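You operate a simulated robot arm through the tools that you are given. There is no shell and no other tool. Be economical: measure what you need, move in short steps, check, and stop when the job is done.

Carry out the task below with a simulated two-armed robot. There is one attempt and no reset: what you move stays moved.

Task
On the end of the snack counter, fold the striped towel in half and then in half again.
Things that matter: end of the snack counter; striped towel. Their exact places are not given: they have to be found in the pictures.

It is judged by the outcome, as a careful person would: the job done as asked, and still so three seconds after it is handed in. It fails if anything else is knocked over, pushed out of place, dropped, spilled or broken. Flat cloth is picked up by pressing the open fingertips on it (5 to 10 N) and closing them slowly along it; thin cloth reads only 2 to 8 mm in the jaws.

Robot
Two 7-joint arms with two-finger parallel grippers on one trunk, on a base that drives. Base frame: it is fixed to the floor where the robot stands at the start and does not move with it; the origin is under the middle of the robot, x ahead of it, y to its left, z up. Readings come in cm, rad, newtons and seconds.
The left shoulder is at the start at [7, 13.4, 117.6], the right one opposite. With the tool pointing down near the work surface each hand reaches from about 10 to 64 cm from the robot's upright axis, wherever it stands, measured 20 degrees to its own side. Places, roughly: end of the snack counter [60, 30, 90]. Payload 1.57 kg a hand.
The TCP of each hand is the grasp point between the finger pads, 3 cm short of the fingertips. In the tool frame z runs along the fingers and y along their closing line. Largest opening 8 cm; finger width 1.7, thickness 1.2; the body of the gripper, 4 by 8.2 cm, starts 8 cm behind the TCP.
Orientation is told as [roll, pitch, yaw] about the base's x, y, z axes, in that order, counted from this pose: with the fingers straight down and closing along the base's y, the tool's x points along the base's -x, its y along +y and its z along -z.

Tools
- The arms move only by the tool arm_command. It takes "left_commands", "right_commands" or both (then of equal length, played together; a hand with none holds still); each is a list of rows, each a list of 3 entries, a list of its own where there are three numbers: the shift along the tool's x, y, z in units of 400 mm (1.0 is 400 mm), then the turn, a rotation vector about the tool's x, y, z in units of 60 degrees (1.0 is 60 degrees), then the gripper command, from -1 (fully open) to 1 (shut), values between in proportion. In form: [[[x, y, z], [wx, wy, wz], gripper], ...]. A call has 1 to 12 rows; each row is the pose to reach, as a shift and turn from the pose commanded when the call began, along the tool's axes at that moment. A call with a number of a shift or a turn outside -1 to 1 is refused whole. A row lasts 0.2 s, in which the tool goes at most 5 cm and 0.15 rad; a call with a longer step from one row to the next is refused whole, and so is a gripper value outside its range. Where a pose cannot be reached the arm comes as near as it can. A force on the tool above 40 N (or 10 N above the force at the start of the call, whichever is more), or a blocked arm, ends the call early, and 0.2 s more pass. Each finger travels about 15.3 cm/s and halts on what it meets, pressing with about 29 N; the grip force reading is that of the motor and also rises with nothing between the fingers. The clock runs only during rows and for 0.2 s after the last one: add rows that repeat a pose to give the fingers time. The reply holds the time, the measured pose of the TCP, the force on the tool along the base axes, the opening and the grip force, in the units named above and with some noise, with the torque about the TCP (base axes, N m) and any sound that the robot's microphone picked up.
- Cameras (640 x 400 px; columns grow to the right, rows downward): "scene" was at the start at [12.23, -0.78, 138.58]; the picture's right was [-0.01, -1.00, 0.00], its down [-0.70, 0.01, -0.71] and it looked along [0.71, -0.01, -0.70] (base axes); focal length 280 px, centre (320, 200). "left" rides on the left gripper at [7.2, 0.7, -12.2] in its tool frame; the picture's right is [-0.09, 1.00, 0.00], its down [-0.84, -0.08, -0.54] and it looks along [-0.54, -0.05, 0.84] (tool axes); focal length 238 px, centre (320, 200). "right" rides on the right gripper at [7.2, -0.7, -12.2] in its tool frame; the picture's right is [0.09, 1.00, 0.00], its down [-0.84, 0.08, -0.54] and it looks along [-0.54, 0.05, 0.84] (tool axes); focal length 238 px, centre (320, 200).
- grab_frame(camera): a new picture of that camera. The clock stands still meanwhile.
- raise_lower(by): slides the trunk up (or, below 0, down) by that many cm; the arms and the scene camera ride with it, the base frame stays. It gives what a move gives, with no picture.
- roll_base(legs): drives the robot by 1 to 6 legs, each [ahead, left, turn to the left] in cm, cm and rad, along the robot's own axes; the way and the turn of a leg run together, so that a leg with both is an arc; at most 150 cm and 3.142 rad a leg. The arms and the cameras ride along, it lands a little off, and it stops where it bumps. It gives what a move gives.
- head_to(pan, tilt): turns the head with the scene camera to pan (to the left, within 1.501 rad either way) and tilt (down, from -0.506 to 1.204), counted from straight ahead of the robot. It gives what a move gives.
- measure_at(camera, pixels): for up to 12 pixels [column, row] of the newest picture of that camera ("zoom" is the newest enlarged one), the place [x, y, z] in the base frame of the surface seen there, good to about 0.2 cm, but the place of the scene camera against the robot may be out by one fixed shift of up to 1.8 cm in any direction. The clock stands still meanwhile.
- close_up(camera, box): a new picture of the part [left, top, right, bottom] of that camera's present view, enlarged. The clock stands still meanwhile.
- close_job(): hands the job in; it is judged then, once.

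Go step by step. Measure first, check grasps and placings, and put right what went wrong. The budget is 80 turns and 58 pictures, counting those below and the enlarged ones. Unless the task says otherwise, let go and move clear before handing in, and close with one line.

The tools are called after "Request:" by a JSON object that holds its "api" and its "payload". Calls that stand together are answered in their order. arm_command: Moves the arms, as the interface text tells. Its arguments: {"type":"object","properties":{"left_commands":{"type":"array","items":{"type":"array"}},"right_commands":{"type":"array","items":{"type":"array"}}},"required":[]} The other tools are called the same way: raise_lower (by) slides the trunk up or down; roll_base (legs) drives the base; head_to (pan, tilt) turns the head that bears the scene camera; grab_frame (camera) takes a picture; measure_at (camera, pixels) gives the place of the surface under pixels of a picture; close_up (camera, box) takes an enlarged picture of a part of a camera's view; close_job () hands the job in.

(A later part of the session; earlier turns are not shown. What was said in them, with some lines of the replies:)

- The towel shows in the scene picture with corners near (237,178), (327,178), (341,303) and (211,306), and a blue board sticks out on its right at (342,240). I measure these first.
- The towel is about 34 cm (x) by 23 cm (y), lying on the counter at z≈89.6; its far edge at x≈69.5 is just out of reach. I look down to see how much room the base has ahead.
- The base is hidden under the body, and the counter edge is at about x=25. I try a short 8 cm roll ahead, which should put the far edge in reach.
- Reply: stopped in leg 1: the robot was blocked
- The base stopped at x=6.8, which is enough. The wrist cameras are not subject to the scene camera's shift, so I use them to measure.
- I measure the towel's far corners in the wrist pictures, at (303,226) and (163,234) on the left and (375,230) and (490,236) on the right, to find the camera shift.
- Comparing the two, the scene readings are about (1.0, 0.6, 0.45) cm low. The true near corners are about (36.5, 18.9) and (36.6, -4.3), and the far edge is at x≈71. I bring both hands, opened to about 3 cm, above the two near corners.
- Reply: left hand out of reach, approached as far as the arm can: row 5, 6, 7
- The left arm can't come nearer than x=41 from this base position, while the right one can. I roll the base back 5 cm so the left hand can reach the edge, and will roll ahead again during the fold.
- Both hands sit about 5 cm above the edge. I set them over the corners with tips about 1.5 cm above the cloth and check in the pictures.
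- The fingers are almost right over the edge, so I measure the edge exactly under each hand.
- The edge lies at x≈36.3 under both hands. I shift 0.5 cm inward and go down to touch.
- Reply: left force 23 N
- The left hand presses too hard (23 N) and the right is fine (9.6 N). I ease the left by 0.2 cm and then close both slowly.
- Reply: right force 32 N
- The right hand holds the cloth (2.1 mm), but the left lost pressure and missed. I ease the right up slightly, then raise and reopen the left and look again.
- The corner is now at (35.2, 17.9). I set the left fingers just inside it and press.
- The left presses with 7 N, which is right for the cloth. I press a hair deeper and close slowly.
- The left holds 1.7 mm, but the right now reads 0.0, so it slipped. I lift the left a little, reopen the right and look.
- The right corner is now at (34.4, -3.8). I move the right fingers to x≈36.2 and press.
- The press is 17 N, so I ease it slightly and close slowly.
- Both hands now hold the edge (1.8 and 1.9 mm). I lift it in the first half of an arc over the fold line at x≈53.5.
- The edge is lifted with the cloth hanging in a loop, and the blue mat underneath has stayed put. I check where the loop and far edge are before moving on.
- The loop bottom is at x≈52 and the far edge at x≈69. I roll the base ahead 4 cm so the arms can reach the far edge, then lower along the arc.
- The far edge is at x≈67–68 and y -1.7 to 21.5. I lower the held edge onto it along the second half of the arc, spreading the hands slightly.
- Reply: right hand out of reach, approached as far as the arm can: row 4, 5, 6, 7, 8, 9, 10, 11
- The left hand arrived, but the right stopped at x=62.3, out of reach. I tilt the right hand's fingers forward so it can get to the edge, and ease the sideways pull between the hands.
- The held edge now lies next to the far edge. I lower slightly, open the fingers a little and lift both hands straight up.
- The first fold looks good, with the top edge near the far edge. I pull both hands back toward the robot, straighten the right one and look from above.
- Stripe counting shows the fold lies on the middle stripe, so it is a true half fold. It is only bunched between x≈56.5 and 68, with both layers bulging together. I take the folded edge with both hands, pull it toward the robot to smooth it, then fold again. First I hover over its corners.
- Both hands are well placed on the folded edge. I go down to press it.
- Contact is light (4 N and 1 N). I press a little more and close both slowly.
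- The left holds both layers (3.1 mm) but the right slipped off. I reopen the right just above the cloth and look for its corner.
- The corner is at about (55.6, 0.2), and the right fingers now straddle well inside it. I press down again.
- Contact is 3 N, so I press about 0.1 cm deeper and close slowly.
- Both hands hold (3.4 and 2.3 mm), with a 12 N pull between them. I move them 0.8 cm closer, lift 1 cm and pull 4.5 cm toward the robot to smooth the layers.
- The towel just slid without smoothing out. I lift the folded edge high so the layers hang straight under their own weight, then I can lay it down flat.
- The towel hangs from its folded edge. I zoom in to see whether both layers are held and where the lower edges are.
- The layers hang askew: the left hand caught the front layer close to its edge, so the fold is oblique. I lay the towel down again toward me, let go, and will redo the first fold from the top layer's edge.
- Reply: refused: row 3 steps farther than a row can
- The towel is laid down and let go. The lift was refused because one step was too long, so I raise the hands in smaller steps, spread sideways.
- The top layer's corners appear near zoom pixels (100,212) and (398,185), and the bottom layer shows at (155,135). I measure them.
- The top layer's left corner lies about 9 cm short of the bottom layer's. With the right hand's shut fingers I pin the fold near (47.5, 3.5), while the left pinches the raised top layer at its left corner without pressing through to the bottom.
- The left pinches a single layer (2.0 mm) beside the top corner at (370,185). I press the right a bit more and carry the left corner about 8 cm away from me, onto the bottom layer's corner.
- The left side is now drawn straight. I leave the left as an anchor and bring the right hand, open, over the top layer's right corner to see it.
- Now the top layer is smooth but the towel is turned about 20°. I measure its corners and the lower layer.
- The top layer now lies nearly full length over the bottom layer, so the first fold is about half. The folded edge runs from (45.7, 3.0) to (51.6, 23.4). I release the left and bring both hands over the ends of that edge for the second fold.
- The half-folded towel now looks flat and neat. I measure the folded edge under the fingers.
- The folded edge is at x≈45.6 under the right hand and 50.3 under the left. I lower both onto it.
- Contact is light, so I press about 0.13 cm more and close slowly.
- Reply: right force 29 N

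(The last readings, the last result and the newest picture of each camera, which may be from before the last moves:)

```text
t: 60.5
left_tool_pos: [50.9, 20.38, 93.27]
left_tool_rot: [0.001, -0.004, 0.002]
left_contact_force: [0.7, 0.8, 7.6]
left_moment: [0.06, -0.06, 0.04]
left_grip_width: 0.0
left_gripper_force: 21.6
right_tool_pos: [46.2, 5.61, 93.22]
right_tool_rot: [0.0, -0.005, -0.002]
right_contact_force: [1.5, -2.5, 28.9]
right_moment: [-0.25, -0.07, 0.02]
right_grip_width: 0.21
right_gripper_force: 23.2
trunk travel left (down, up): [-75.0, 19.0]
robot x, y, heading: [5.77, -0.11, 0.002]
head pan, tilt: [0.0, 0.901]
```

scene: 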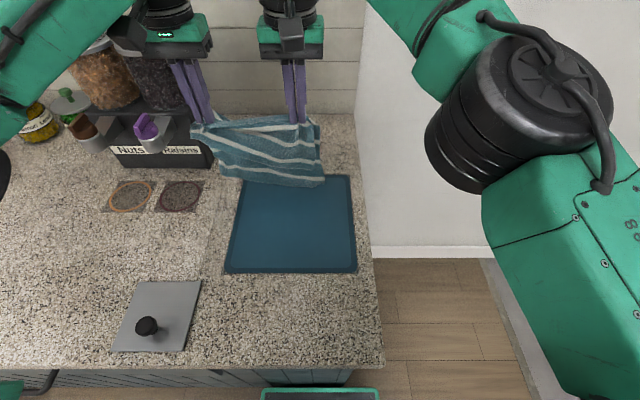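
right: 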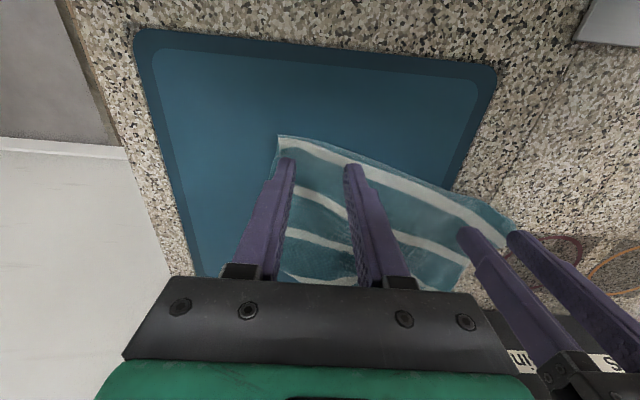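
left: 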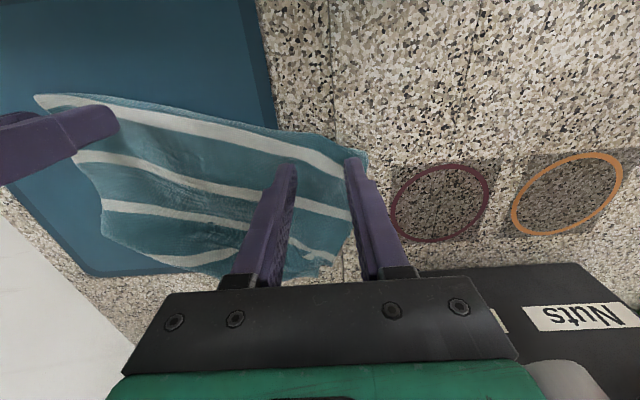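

The right holds (2.1 mm) but the left missed. I ease the right and retry the left about 1 cm further in.

Request:
{"api": "arm_command", "payload": {"left_commands": [[[0, 0, -0.03], [0, 0, 0], 1], [[0, -0.015, -0.035], [0, 0, 0], 0.6], [[-0.008, -0.025, -0.035], [0, 0, 0], 0.2], [[-0.008, -0.025, -0.02], [0, 0, 0], 0.2], [[-0.008, -0.025, -0.005], [0, 0, 0], 0.2], [[-0.008, -0.025, 0.001], [0, 0, 0], 0.2], [[-0.008, -0.025, 0.001], [0, 0, 0], 0.2]], "right_commands": [[[0, 0, -0.004], [0, 0, 0], 1], [[0, 0, -0.008], [0, 0, 0], 1], [[0, 0, -0.008], [0, 0, 0], 1], [[0, 0, -0.008], [0, 0, 0], 1], [[0, 0, -0.008], [0, 0, 0], 1], [[0, 0, -0.008], [0, 0, 0], 1], [[0, 0, -0.008], [0, 0, 0], 1]]}}

```text
t: 62.0
left_tool_pos: [51.62, 19.46, 93.24]
left_tool_rot: [0.0, -0.003, 0.002]
left_contact_force: [1.5, 0.6, 15.2]
left_moment: [0.27, -0.06, -0.05]
left_grip_width: 3.25
left_gripper_force: 0.5
right_tool_pos: [46.26, 5.73, 93.27]
right_tool_rot: [0.0, -0.001, -0.002]
right_contact_force: [0.6, 1.0, 1.5]
right_moment: [0.03, -0.01, 0.0]
right_grip_width: 0.23
right_gripper_force: 24.1
trunk travel left (down, up): [-75.0, 19.0]
robot x, y, heading: [5.46, 0.15, -0.0]
head pan, tilt: [0.0, 0.901]
```

The left presses with 15 N, so I close it slowly now.

Request:
{"api": "arm_command", "payload": {"left_commands": [[[0, 0, 0], [0, 0, 0], 0.25], [[0, 0, 0], [0, 0, 0], 0.32], [[0, 0, 0], [0, 0, 0], 0.4], [[0, 0, 0], [0, 0, 0], 0.48], [[0, 0, 0], [0, 0, 0], 0.56], [[0, 0, 0], [0, 0, 0], 0.64], [[0, 0, 0], [0, 0, 0], 0.72], [[0, 0, 0], [0, 0, 0], 0.8], [[0, 0, 0], [0, 0, 0], 0.88], [[0, 0, 0], [0, 0, 0], 0.95], [[0, 0, 0], [0, 0, 0], 1.0], [[0, 0, -0.004], [0, 0, 0], 1.0]]}}

```text
t: 64.7
left_tool_pos: [51.41, 19.42, 93.14]
left_tool_rot: [0.001, 0.0, 0.005]
left_contact_force: [0.6, 4.1, 18.1]
left_moment: [0.2, -0.03, 0.02]
left_grip_width: 0.0
left_gripper_force: 21.1
right_tool_pos: [46.27, 5.78, 93.39]
right_tool_rot: [0.0, 0.0, -0.001]
right_contact_force: [-0.3, -0.3, 0.4]
right_moment: [-0.02, 0.0, 0.04]
right_grip_width: 0.22
right_gripper_force: 24.0
trunk travel left (down, up): [-75.0, 19.0]
robot x, y, heading: [5.81, -0.02, 0.002]
head pan, tilt: [0.0, 0.901]
```

It missed again, so I raise and open the left and take a look.

Request:
{"api": "arm_command", "payload": {"left_commands": [[[0, 0, -0.03], [0, 0, 0], 1], [[0, 0, -0.06], [0, 0, 0], 0.6], [[0, 0, -0.06], [0, 0, 0], 0.2], [[0, 0, -0.06], [0, 0, 0], 0.2]]}}

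Request:
{"api": "grab_frame", "payload": {"camera": "left"}}

```text
t: 65.7
left_tool_pos: [51.56, 19.58, 95.65]
left_tool_rot: [0.0, 0.0, 0.001]
left_contact_force: [-0.1, -1.3, -0.1]
left_moment: [0.02, -0.01, 0.01]
left_grip_width: 3.21
left_gripper_force: 0.0
right_tool_pos: [46.53, 5.66, 93.29]
right_tool_rot: [0.0, -0.002, -0.002]
right_contact_force: [-0.3, 0.3, 2.3]
right_moment: [-0.05, -0.02, -0.01]
right_grip_width: 0.23
right_gripper_force: 23.6
trunk travel left (down, up): [-75.0, 19.0]
robot x, y, heading: [5.89, 0.22, 0.002]
head pan, tilt: [0.0, 0.901]
```

```text
5 pictures are left
```

left: 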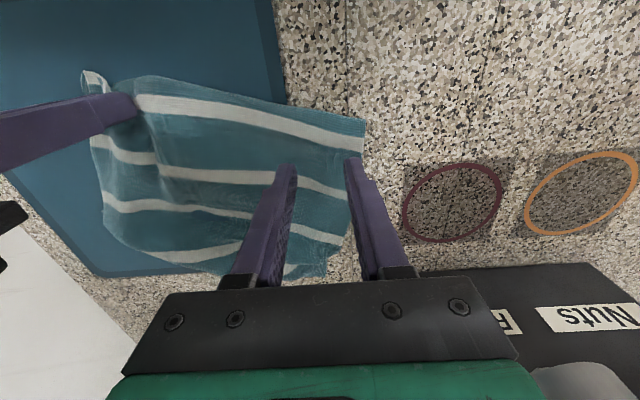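

Request:
{"api": "measure_at", "payload": {"camera": "left", "pixels": [[362, 122], [360, 150], [300, 111], [260, 104], [350, 200], [320, 265], [110, 238], [100, 140]]}}

```text
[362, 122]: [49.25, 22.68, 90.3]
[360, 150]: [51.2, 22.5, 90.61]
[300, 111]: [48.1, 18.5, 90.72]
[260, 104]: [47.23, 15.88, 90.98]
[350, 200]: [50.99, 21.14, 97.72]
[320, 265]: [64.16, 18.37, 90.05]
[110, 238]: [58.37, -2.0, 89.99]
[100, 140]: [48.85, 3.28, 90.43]
```

The corner is now at (49.2, 22.7), so the outer finger was on the cloth's very border. I move the left to (49.3, 18.5) and press there.

Request:
{"api": "arm_command", "payload": {"left_commands": [[[0.03, -0.015, 0.01], [0, 0, 0], 0.2], [[0.056, -0.027, 0.03], [0, 0, 0], 0.2], [[0.056, -0.027, 0.055], [0, 0, 0], 0.2], [[0.056, -0.027, 0.062], [0, 0, 0], 0.2], [[0.056, -0.027, 0.064], [0, 0, 0], 0.2]]}}

```text
t: 66.8
left_tool_pos: [49.25, 18.58, 93.27]
left_tool_rot: [-0.001, -0.001, 0.001]
left_contact_force: [0.6, 0.9, 7.3]
left_moment: [0.16, -0.03, 0.02]
left_grip_width: 3.24
left_gripper_force: 0.5
right_tool_pos: [46.43, 5.8, 93.2]
right_tool_rot: [0.001, -0.002, -0.002]
right_contact_force: [-0.5, -1.1, 1.5]
right_moment: [-0.02, 0.02, -0.02]
right_grip_width: 0.19
right_gripper_force: 24.1
trunk travel left (down, up): [-75.0, 19.0]
robot x, y, heading: [5.77, 0.3, -0.002]
head pan, tilt: [0.0, 0.901]
```

Request:
{"api": "arm_command", "payload": {"left_commands": [[[0, 0, 0.001], [0, 0, 0], 0.25], [[0, 0, 0.001], [0, 0, 0], 0.32], [[0, 0, 0.001], [0, 0, 0], 0.4], [[0, 0, 0.001], [0, 0, 0], 0.48], [[0, 0, 0.001], [0, 0, 0], 0.56], [[0, 0, 0.001], [0, 0, 0], 0.64], [[0, 0, 0.001], [0, 0, 0], 0.72], [[0, 0, 0.001], [0, 0, 0], 0.8], [[0, 0, 0.001], [0, 0, 0], 0.88], [[0, 0, 0.001], [0, 0, 0], 0.95], [[0, 0, 0.001], [0, 0, 0], 1.0], [[0, 0, 0], [0, 0, 0], 1.0]]}}

```text
t: 69.5
left_tool_pos: [49.17, 18.5, 93.16]
left_tool_rot: [0.0, -0.002, 0.003]
left_contact_force: [0.2, 1.1, 15.2]
left_moment: [0.15, -0.11, 0.04]
left_grip_width: 0.0
left_gripper_force: 21.5
right_tool_pos: [46.39, 5.68, 93.34]
right_tool_rot: [0.0, -0.001, 0.0]
right_contact_force: [0.0, 0.2, 0.7]
right_moment: [-0.01, -0.03, -0.01]
right_grip_width: 0.22
right_gripper_force: 24.3
trunk travel left (down, up): [-75.0, 19.0]
robot x, y, heading: [6.04, 0.22, -0.002]
head pan, tilt: [0.0, 0.901]
```

It missed again. The moment (0.15 N m) shows only the outer finger was bearing, so I try 2.3 cm further inward, where the cloth lies flatter.

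Request:
{"api": "arm_command", "payload": {"left_commands": [[[0, 0, -0.04], [0, 0, 0], 1], [[0.01, -0.03, -0.05], [0, 0, 0], 0.6], [[0.022, -0.05, -0.05], [0, 0, 0], 0.2], [[0.022, -0.058, -0.03], [0, 0, 0], 0.2], [[0.022, -0.058, -0.01], [0, 0, 0], 0.2], [[0.022, -0.058, -0.001], [0, 0, 0], 0.2], [[0.022, -0.058, 0.001], [0, 0, 0], 0.2]]}}

```text
t: 71.0
left_tool_pos: [48.38, 16.15, 93.24]
left_tool_rot: [0.0, -0.001, 0.0]
left_contact_force: [-1.4, -1.0, 5.5]
left_moment: [-0.01, 0.05, 0.0]
left_grip_width: 3.22
left_gripper_force: 0.2
right_tool_pos: [46.43, 5.78, 93.26]
right_tool_rot: [0.0, -0.001, -0.001]
right_contact_force: [0.4, -0.3, 0.2]
right_moment: [0.02, -0.01, 0.02]
right_grip_width: 0.2
right_gripper_force: 24.3
trunk travel left (down, up): [-75.0, 19.0]
robot x, y, heading: [6.21, 0.12, -0.001]
head pan, tilt: [0.0, 0.901]
```

The load is now even on both fingers (5.5 N). I press slightly more and close.

Request:
{"api": "arm_command", "payload": {"left_commands": [[[0, 0, 0.0025], [0, 0, 0], 0.25], [[0, 0, 0.0025], [0, 0, 0], 0.32], [[0, 0, 0.0025], [0, 0, 0], 0.4], [[0, 0, 0.0025], [0, 0, 0], 0.48], [[0, 0, 0.0025], [0, 0, 0], 0.56], [[0, 0, 0.0025], [0, 0, 0], 0.64], [[0, 0, 0.0025], [0, 0, 0], 0.72], [[0, 0, 0.0025], [0, 0, 0], 0.8], [[0, 0, 0.0025], [0, 0, 0], 0.88], [[0, 0, 0.0025], [0, 0, 0], 0.95], [[0, 0, 0.0025], [0, 0, 0], 1.0], [[0, 0, -0.002], [0, 0, 0], 1.0]]}}

```text
t: 73.7
left_tool_pos: [48.2, 16.06, 93.22]
left_tool_rot: [0.0, 0.0, -0.001]
left_contact_force: [2.2, -1.5, 21.9]
left_moment: [-0.06, -0.09, 0.01]
left_grip_width: 0.38
left_gripper_force: 24.8
right_tool_pos: [46.39, 5.71, 93.33]
right_tool_rot: [0.0, -0.001, -0.003]
right_contact_force: [0.3, 1.5, 0.2]
right_moment: [0.04, -0.02, 0.02]
right_grip_width: 0.24
right_gripper_force: 24.0
trunk travel left (down, up): [-75.0, 19.0]
robot x, y, heading: [5.67, 0.32, -0.001]
head pan, tilt: [0.0, 0.901]
```

Both hands hold the folded edge (3.8 and 2.4 mm). I carry it in a low arc over the rest, about 15 cm away from me, onto the open edges.

Request:
{"api": "arm_command", "payload": {"left_commands": [[[-0.006, -0.004, -0.048], [0, 0, 0], 1], [[-0.024, -0.008, -0.094], [0, 0, 0], 1], [[-0.052, -0.012, -0.132], [0, 0, 0], 1], [[-0.089, -0.016, -0.162], [0, 0, 0], 1], [[-0.132, -0.02, -0.181], [0, 0, 0], 1], [[-0.178, -0.025, -0.188], [0, 0, 0], 1], [[-0.225, -0.03, -0.182], [0, 0, 0], 1], [[-0.27, -0.035, -0.165], [0, 0, 0], 1], [[-0.308, -0.04, -0.14], [0, 0, 0], 1], [[-0.339, -0.045, -0.102], [0, 0, 0], 1], [[-0.36, -0.05, -0.062], [0, 0, 0], 1], [[-0.37, -0.05, -0.025], [0, 0, 0], 1]], "right_commands": [[[-0.006, -0.004, -0.048], [0, 0, 0], 1], [[-0.024, -0.008, -0.094], [0, 0, 0], 1], [[-0.052, -0.012, -0.132], [0, 0, 0], 1], [[-0.089, -0.016, -0.162], [0, 0, 0], 1], [[-0.132, -0.02, -0.181], [0, 0, 0], 1], [[-0.178, -0.025, -0.188], [0, 0, 0], 1], [[-0.225, -0.03, -0.182], [0, 0, 0], 1], [[-0.27, -0.035, -0.165], [0, 0, 0], 1], [[-0.308, -0.04, -0.14], [0, 0, 0], 1], [[-0.339, -0.045, -0.102], [0, 0, 0], 1], [[-0.36, -0.05, -0.062], [0, 0, 0], 1], [[-0.37, -0.05, -0.025], [0, 0, 0], 1]]}}

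Request:
{"api": "grab_frame", "payload": {"camera": "left"}}

```text
t: 76.2
left_tool_pos: [63.39, 14.11, 94.32]
left_tool_rot: [-0.002, 0.0, 0.003]
left_contact_force: [-0.7, -1.6, 2.5]
left_moment: [-0.02, -0.01, -0.04]
left_grip_width: 0.38
left_gripper_force: 24.5
right_tool_pos: [60.94, 3.94, 95.07]
right_tool_rot: [-0.001, -0.002, -0.009]
right_contact_force: [0.0, 0.8, 0.7]
right_moment: [0.03, 0.0, -0.01]
right_grip_width: 0.21
right_gripper_force: 24.2
right hand out of reach, approached as far as the arm can: row 12
trunk travel left (down, up): [-75.0, 19.0]
robot x, y, heading: [6.07, 0.2, -0.002]
head pan, tilt: [0.0, 0.901]
```

```text
4 pictures are left
```

left: 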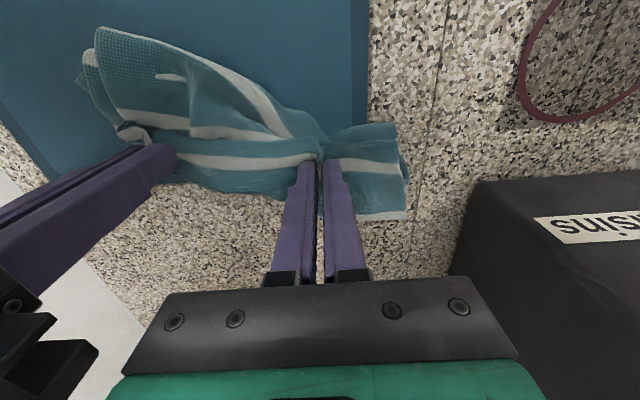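

The edge is now over the open edges. I open gently, lift straight up and clear the view.

Request:
{"api": "arm_command", "payload": {"left_commands": [[[0, 0, 0.005], [0, 0, 0], 0.8], [[0, 0, 0.005], [0, 0, 0], 0.6], [[0, 0, 0.005], [0, 0, 0], 0.5], [[0, 0, -0.03], [0, 0, 0], 0.5], [[0, 0, -0.1], [0, 0, 0], 0.5], [[0, 0, -0.2], [0, 0, 0], 0.5], [[0, 0, -0.28], [0, 0, 0], 0.5], [[0.08, 0.06, -0.3], [0, 0, 0], 0.5], [[0.16, 0.13, -0.32], [0, 0, 0], 0.5], [[0.24, 0.19, -0.34], [0, 0, 0], 0.5], [[0.32, 0.25, -0.36], [0, 0, 0], 0.5]], "right_commands": [[[0, 0, 0], [0, 0, 0], 0.8], [[0, 0, 0], [0, 0, 0], 0.6], [[0, 0, 0], [0, 0, 0], 0.5], [[0, 0, -0.03], [0, 0, 0], 0.5], [[0, 0, -0.1], [0, 0, 0], 0.5], [[0, 0, -0.2], [0, 0, 0], 0.5], [[0.02, 0, -0.28], [0, 0, 0], 0.5], [[0.08, -0.07, -0.3], [0, 0, 0], 0.5], [[0.14, -0.14, -0.32], [0, 0, 0], 0.5], [[0.2, -0.22, -0.34], [0, 0, 0], 0.5], [[0.25, -0.3, -0.36], [0, 0, 0], 0.5]]}}

Request:
{"api": "close_up", "payload": {"camera": "scene", "box": [180, 130, 400, 270]}}

```text
t: 78.7
left_tool_pos: [49.91, 23.86, 108.35]
left_tool_rot: [0.001, -0.001, 0.003]
left_contact_force: [-1.0, 0.3, 1.0]
left_moment: [0.0, -0.04, 0.04]
left_grip_width: 2.01
left_gripper_force: 0.1
right_tool_pos: [50.59, -7.73, 109.74]
right_tool_rot: [0.0, -0.004, -0.002]
right_contact_force: [0.0, -0.8, 0.1]
right_moment: [0.04, -0.02, 0.01]
right_grip_width: 2.01
right_gripper_force: 0.0
right hand out of reach, approached as far as the arm can: row 4, 6
trunk travel left (down, up): [-75.0, 19.0]
robot x, y, heading: [5.55, 0.0, -0.001]
head pan, tilt: [0.0, 0.901]
```

```text
2.86 times, centred on (290, 200) of scene
```

zoom: 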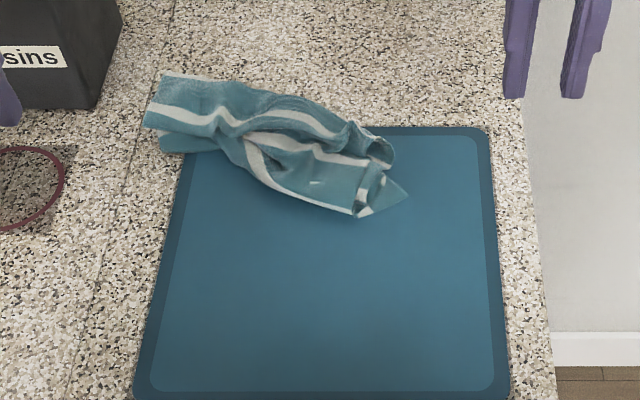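

The towel is now a four-layer strip, with some puff and a small corner sticking out at (400,195). I measure heights and extents on this picture.

Request:
{"api": "measure_at", "payload": {"camera": "zoom", "pixels": [[165, 80], [148, 120], [168, 145], [215, 148], [265, 180], [355, 212], [402, 196], [388, 155], [345, 125], [280, 130], [320, 160], [372, 185]]}}

```text
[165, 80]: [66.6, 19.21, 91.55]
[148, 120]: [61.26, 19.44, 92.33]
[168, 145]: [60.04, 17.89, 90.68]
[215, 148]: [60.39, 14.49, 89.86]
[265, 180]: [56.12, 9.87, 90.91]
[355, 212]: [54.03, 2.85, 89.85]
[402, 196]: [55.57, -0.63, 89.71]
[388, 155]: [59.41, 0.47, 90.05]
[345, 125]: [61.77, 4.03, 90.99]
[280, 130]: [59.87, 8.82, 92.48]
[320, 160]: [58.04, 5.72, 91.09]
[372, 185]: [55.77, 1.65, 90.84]
```

The towel lies as a four-layer strip of about 21 by 8 cm, less than 3 cm high, with one small corner sticking out. The mat and the other things look undisturbed and both hands are clear, so I hand in.

Request:
{"api": "close_job", "payload": {}}

```text
The job is handed in.
```

The striped towel is folded in half and in half again on the end of the snack counter, but not neatly: the strip lies at an angle, is a little puffy, and one small corner sticks out.
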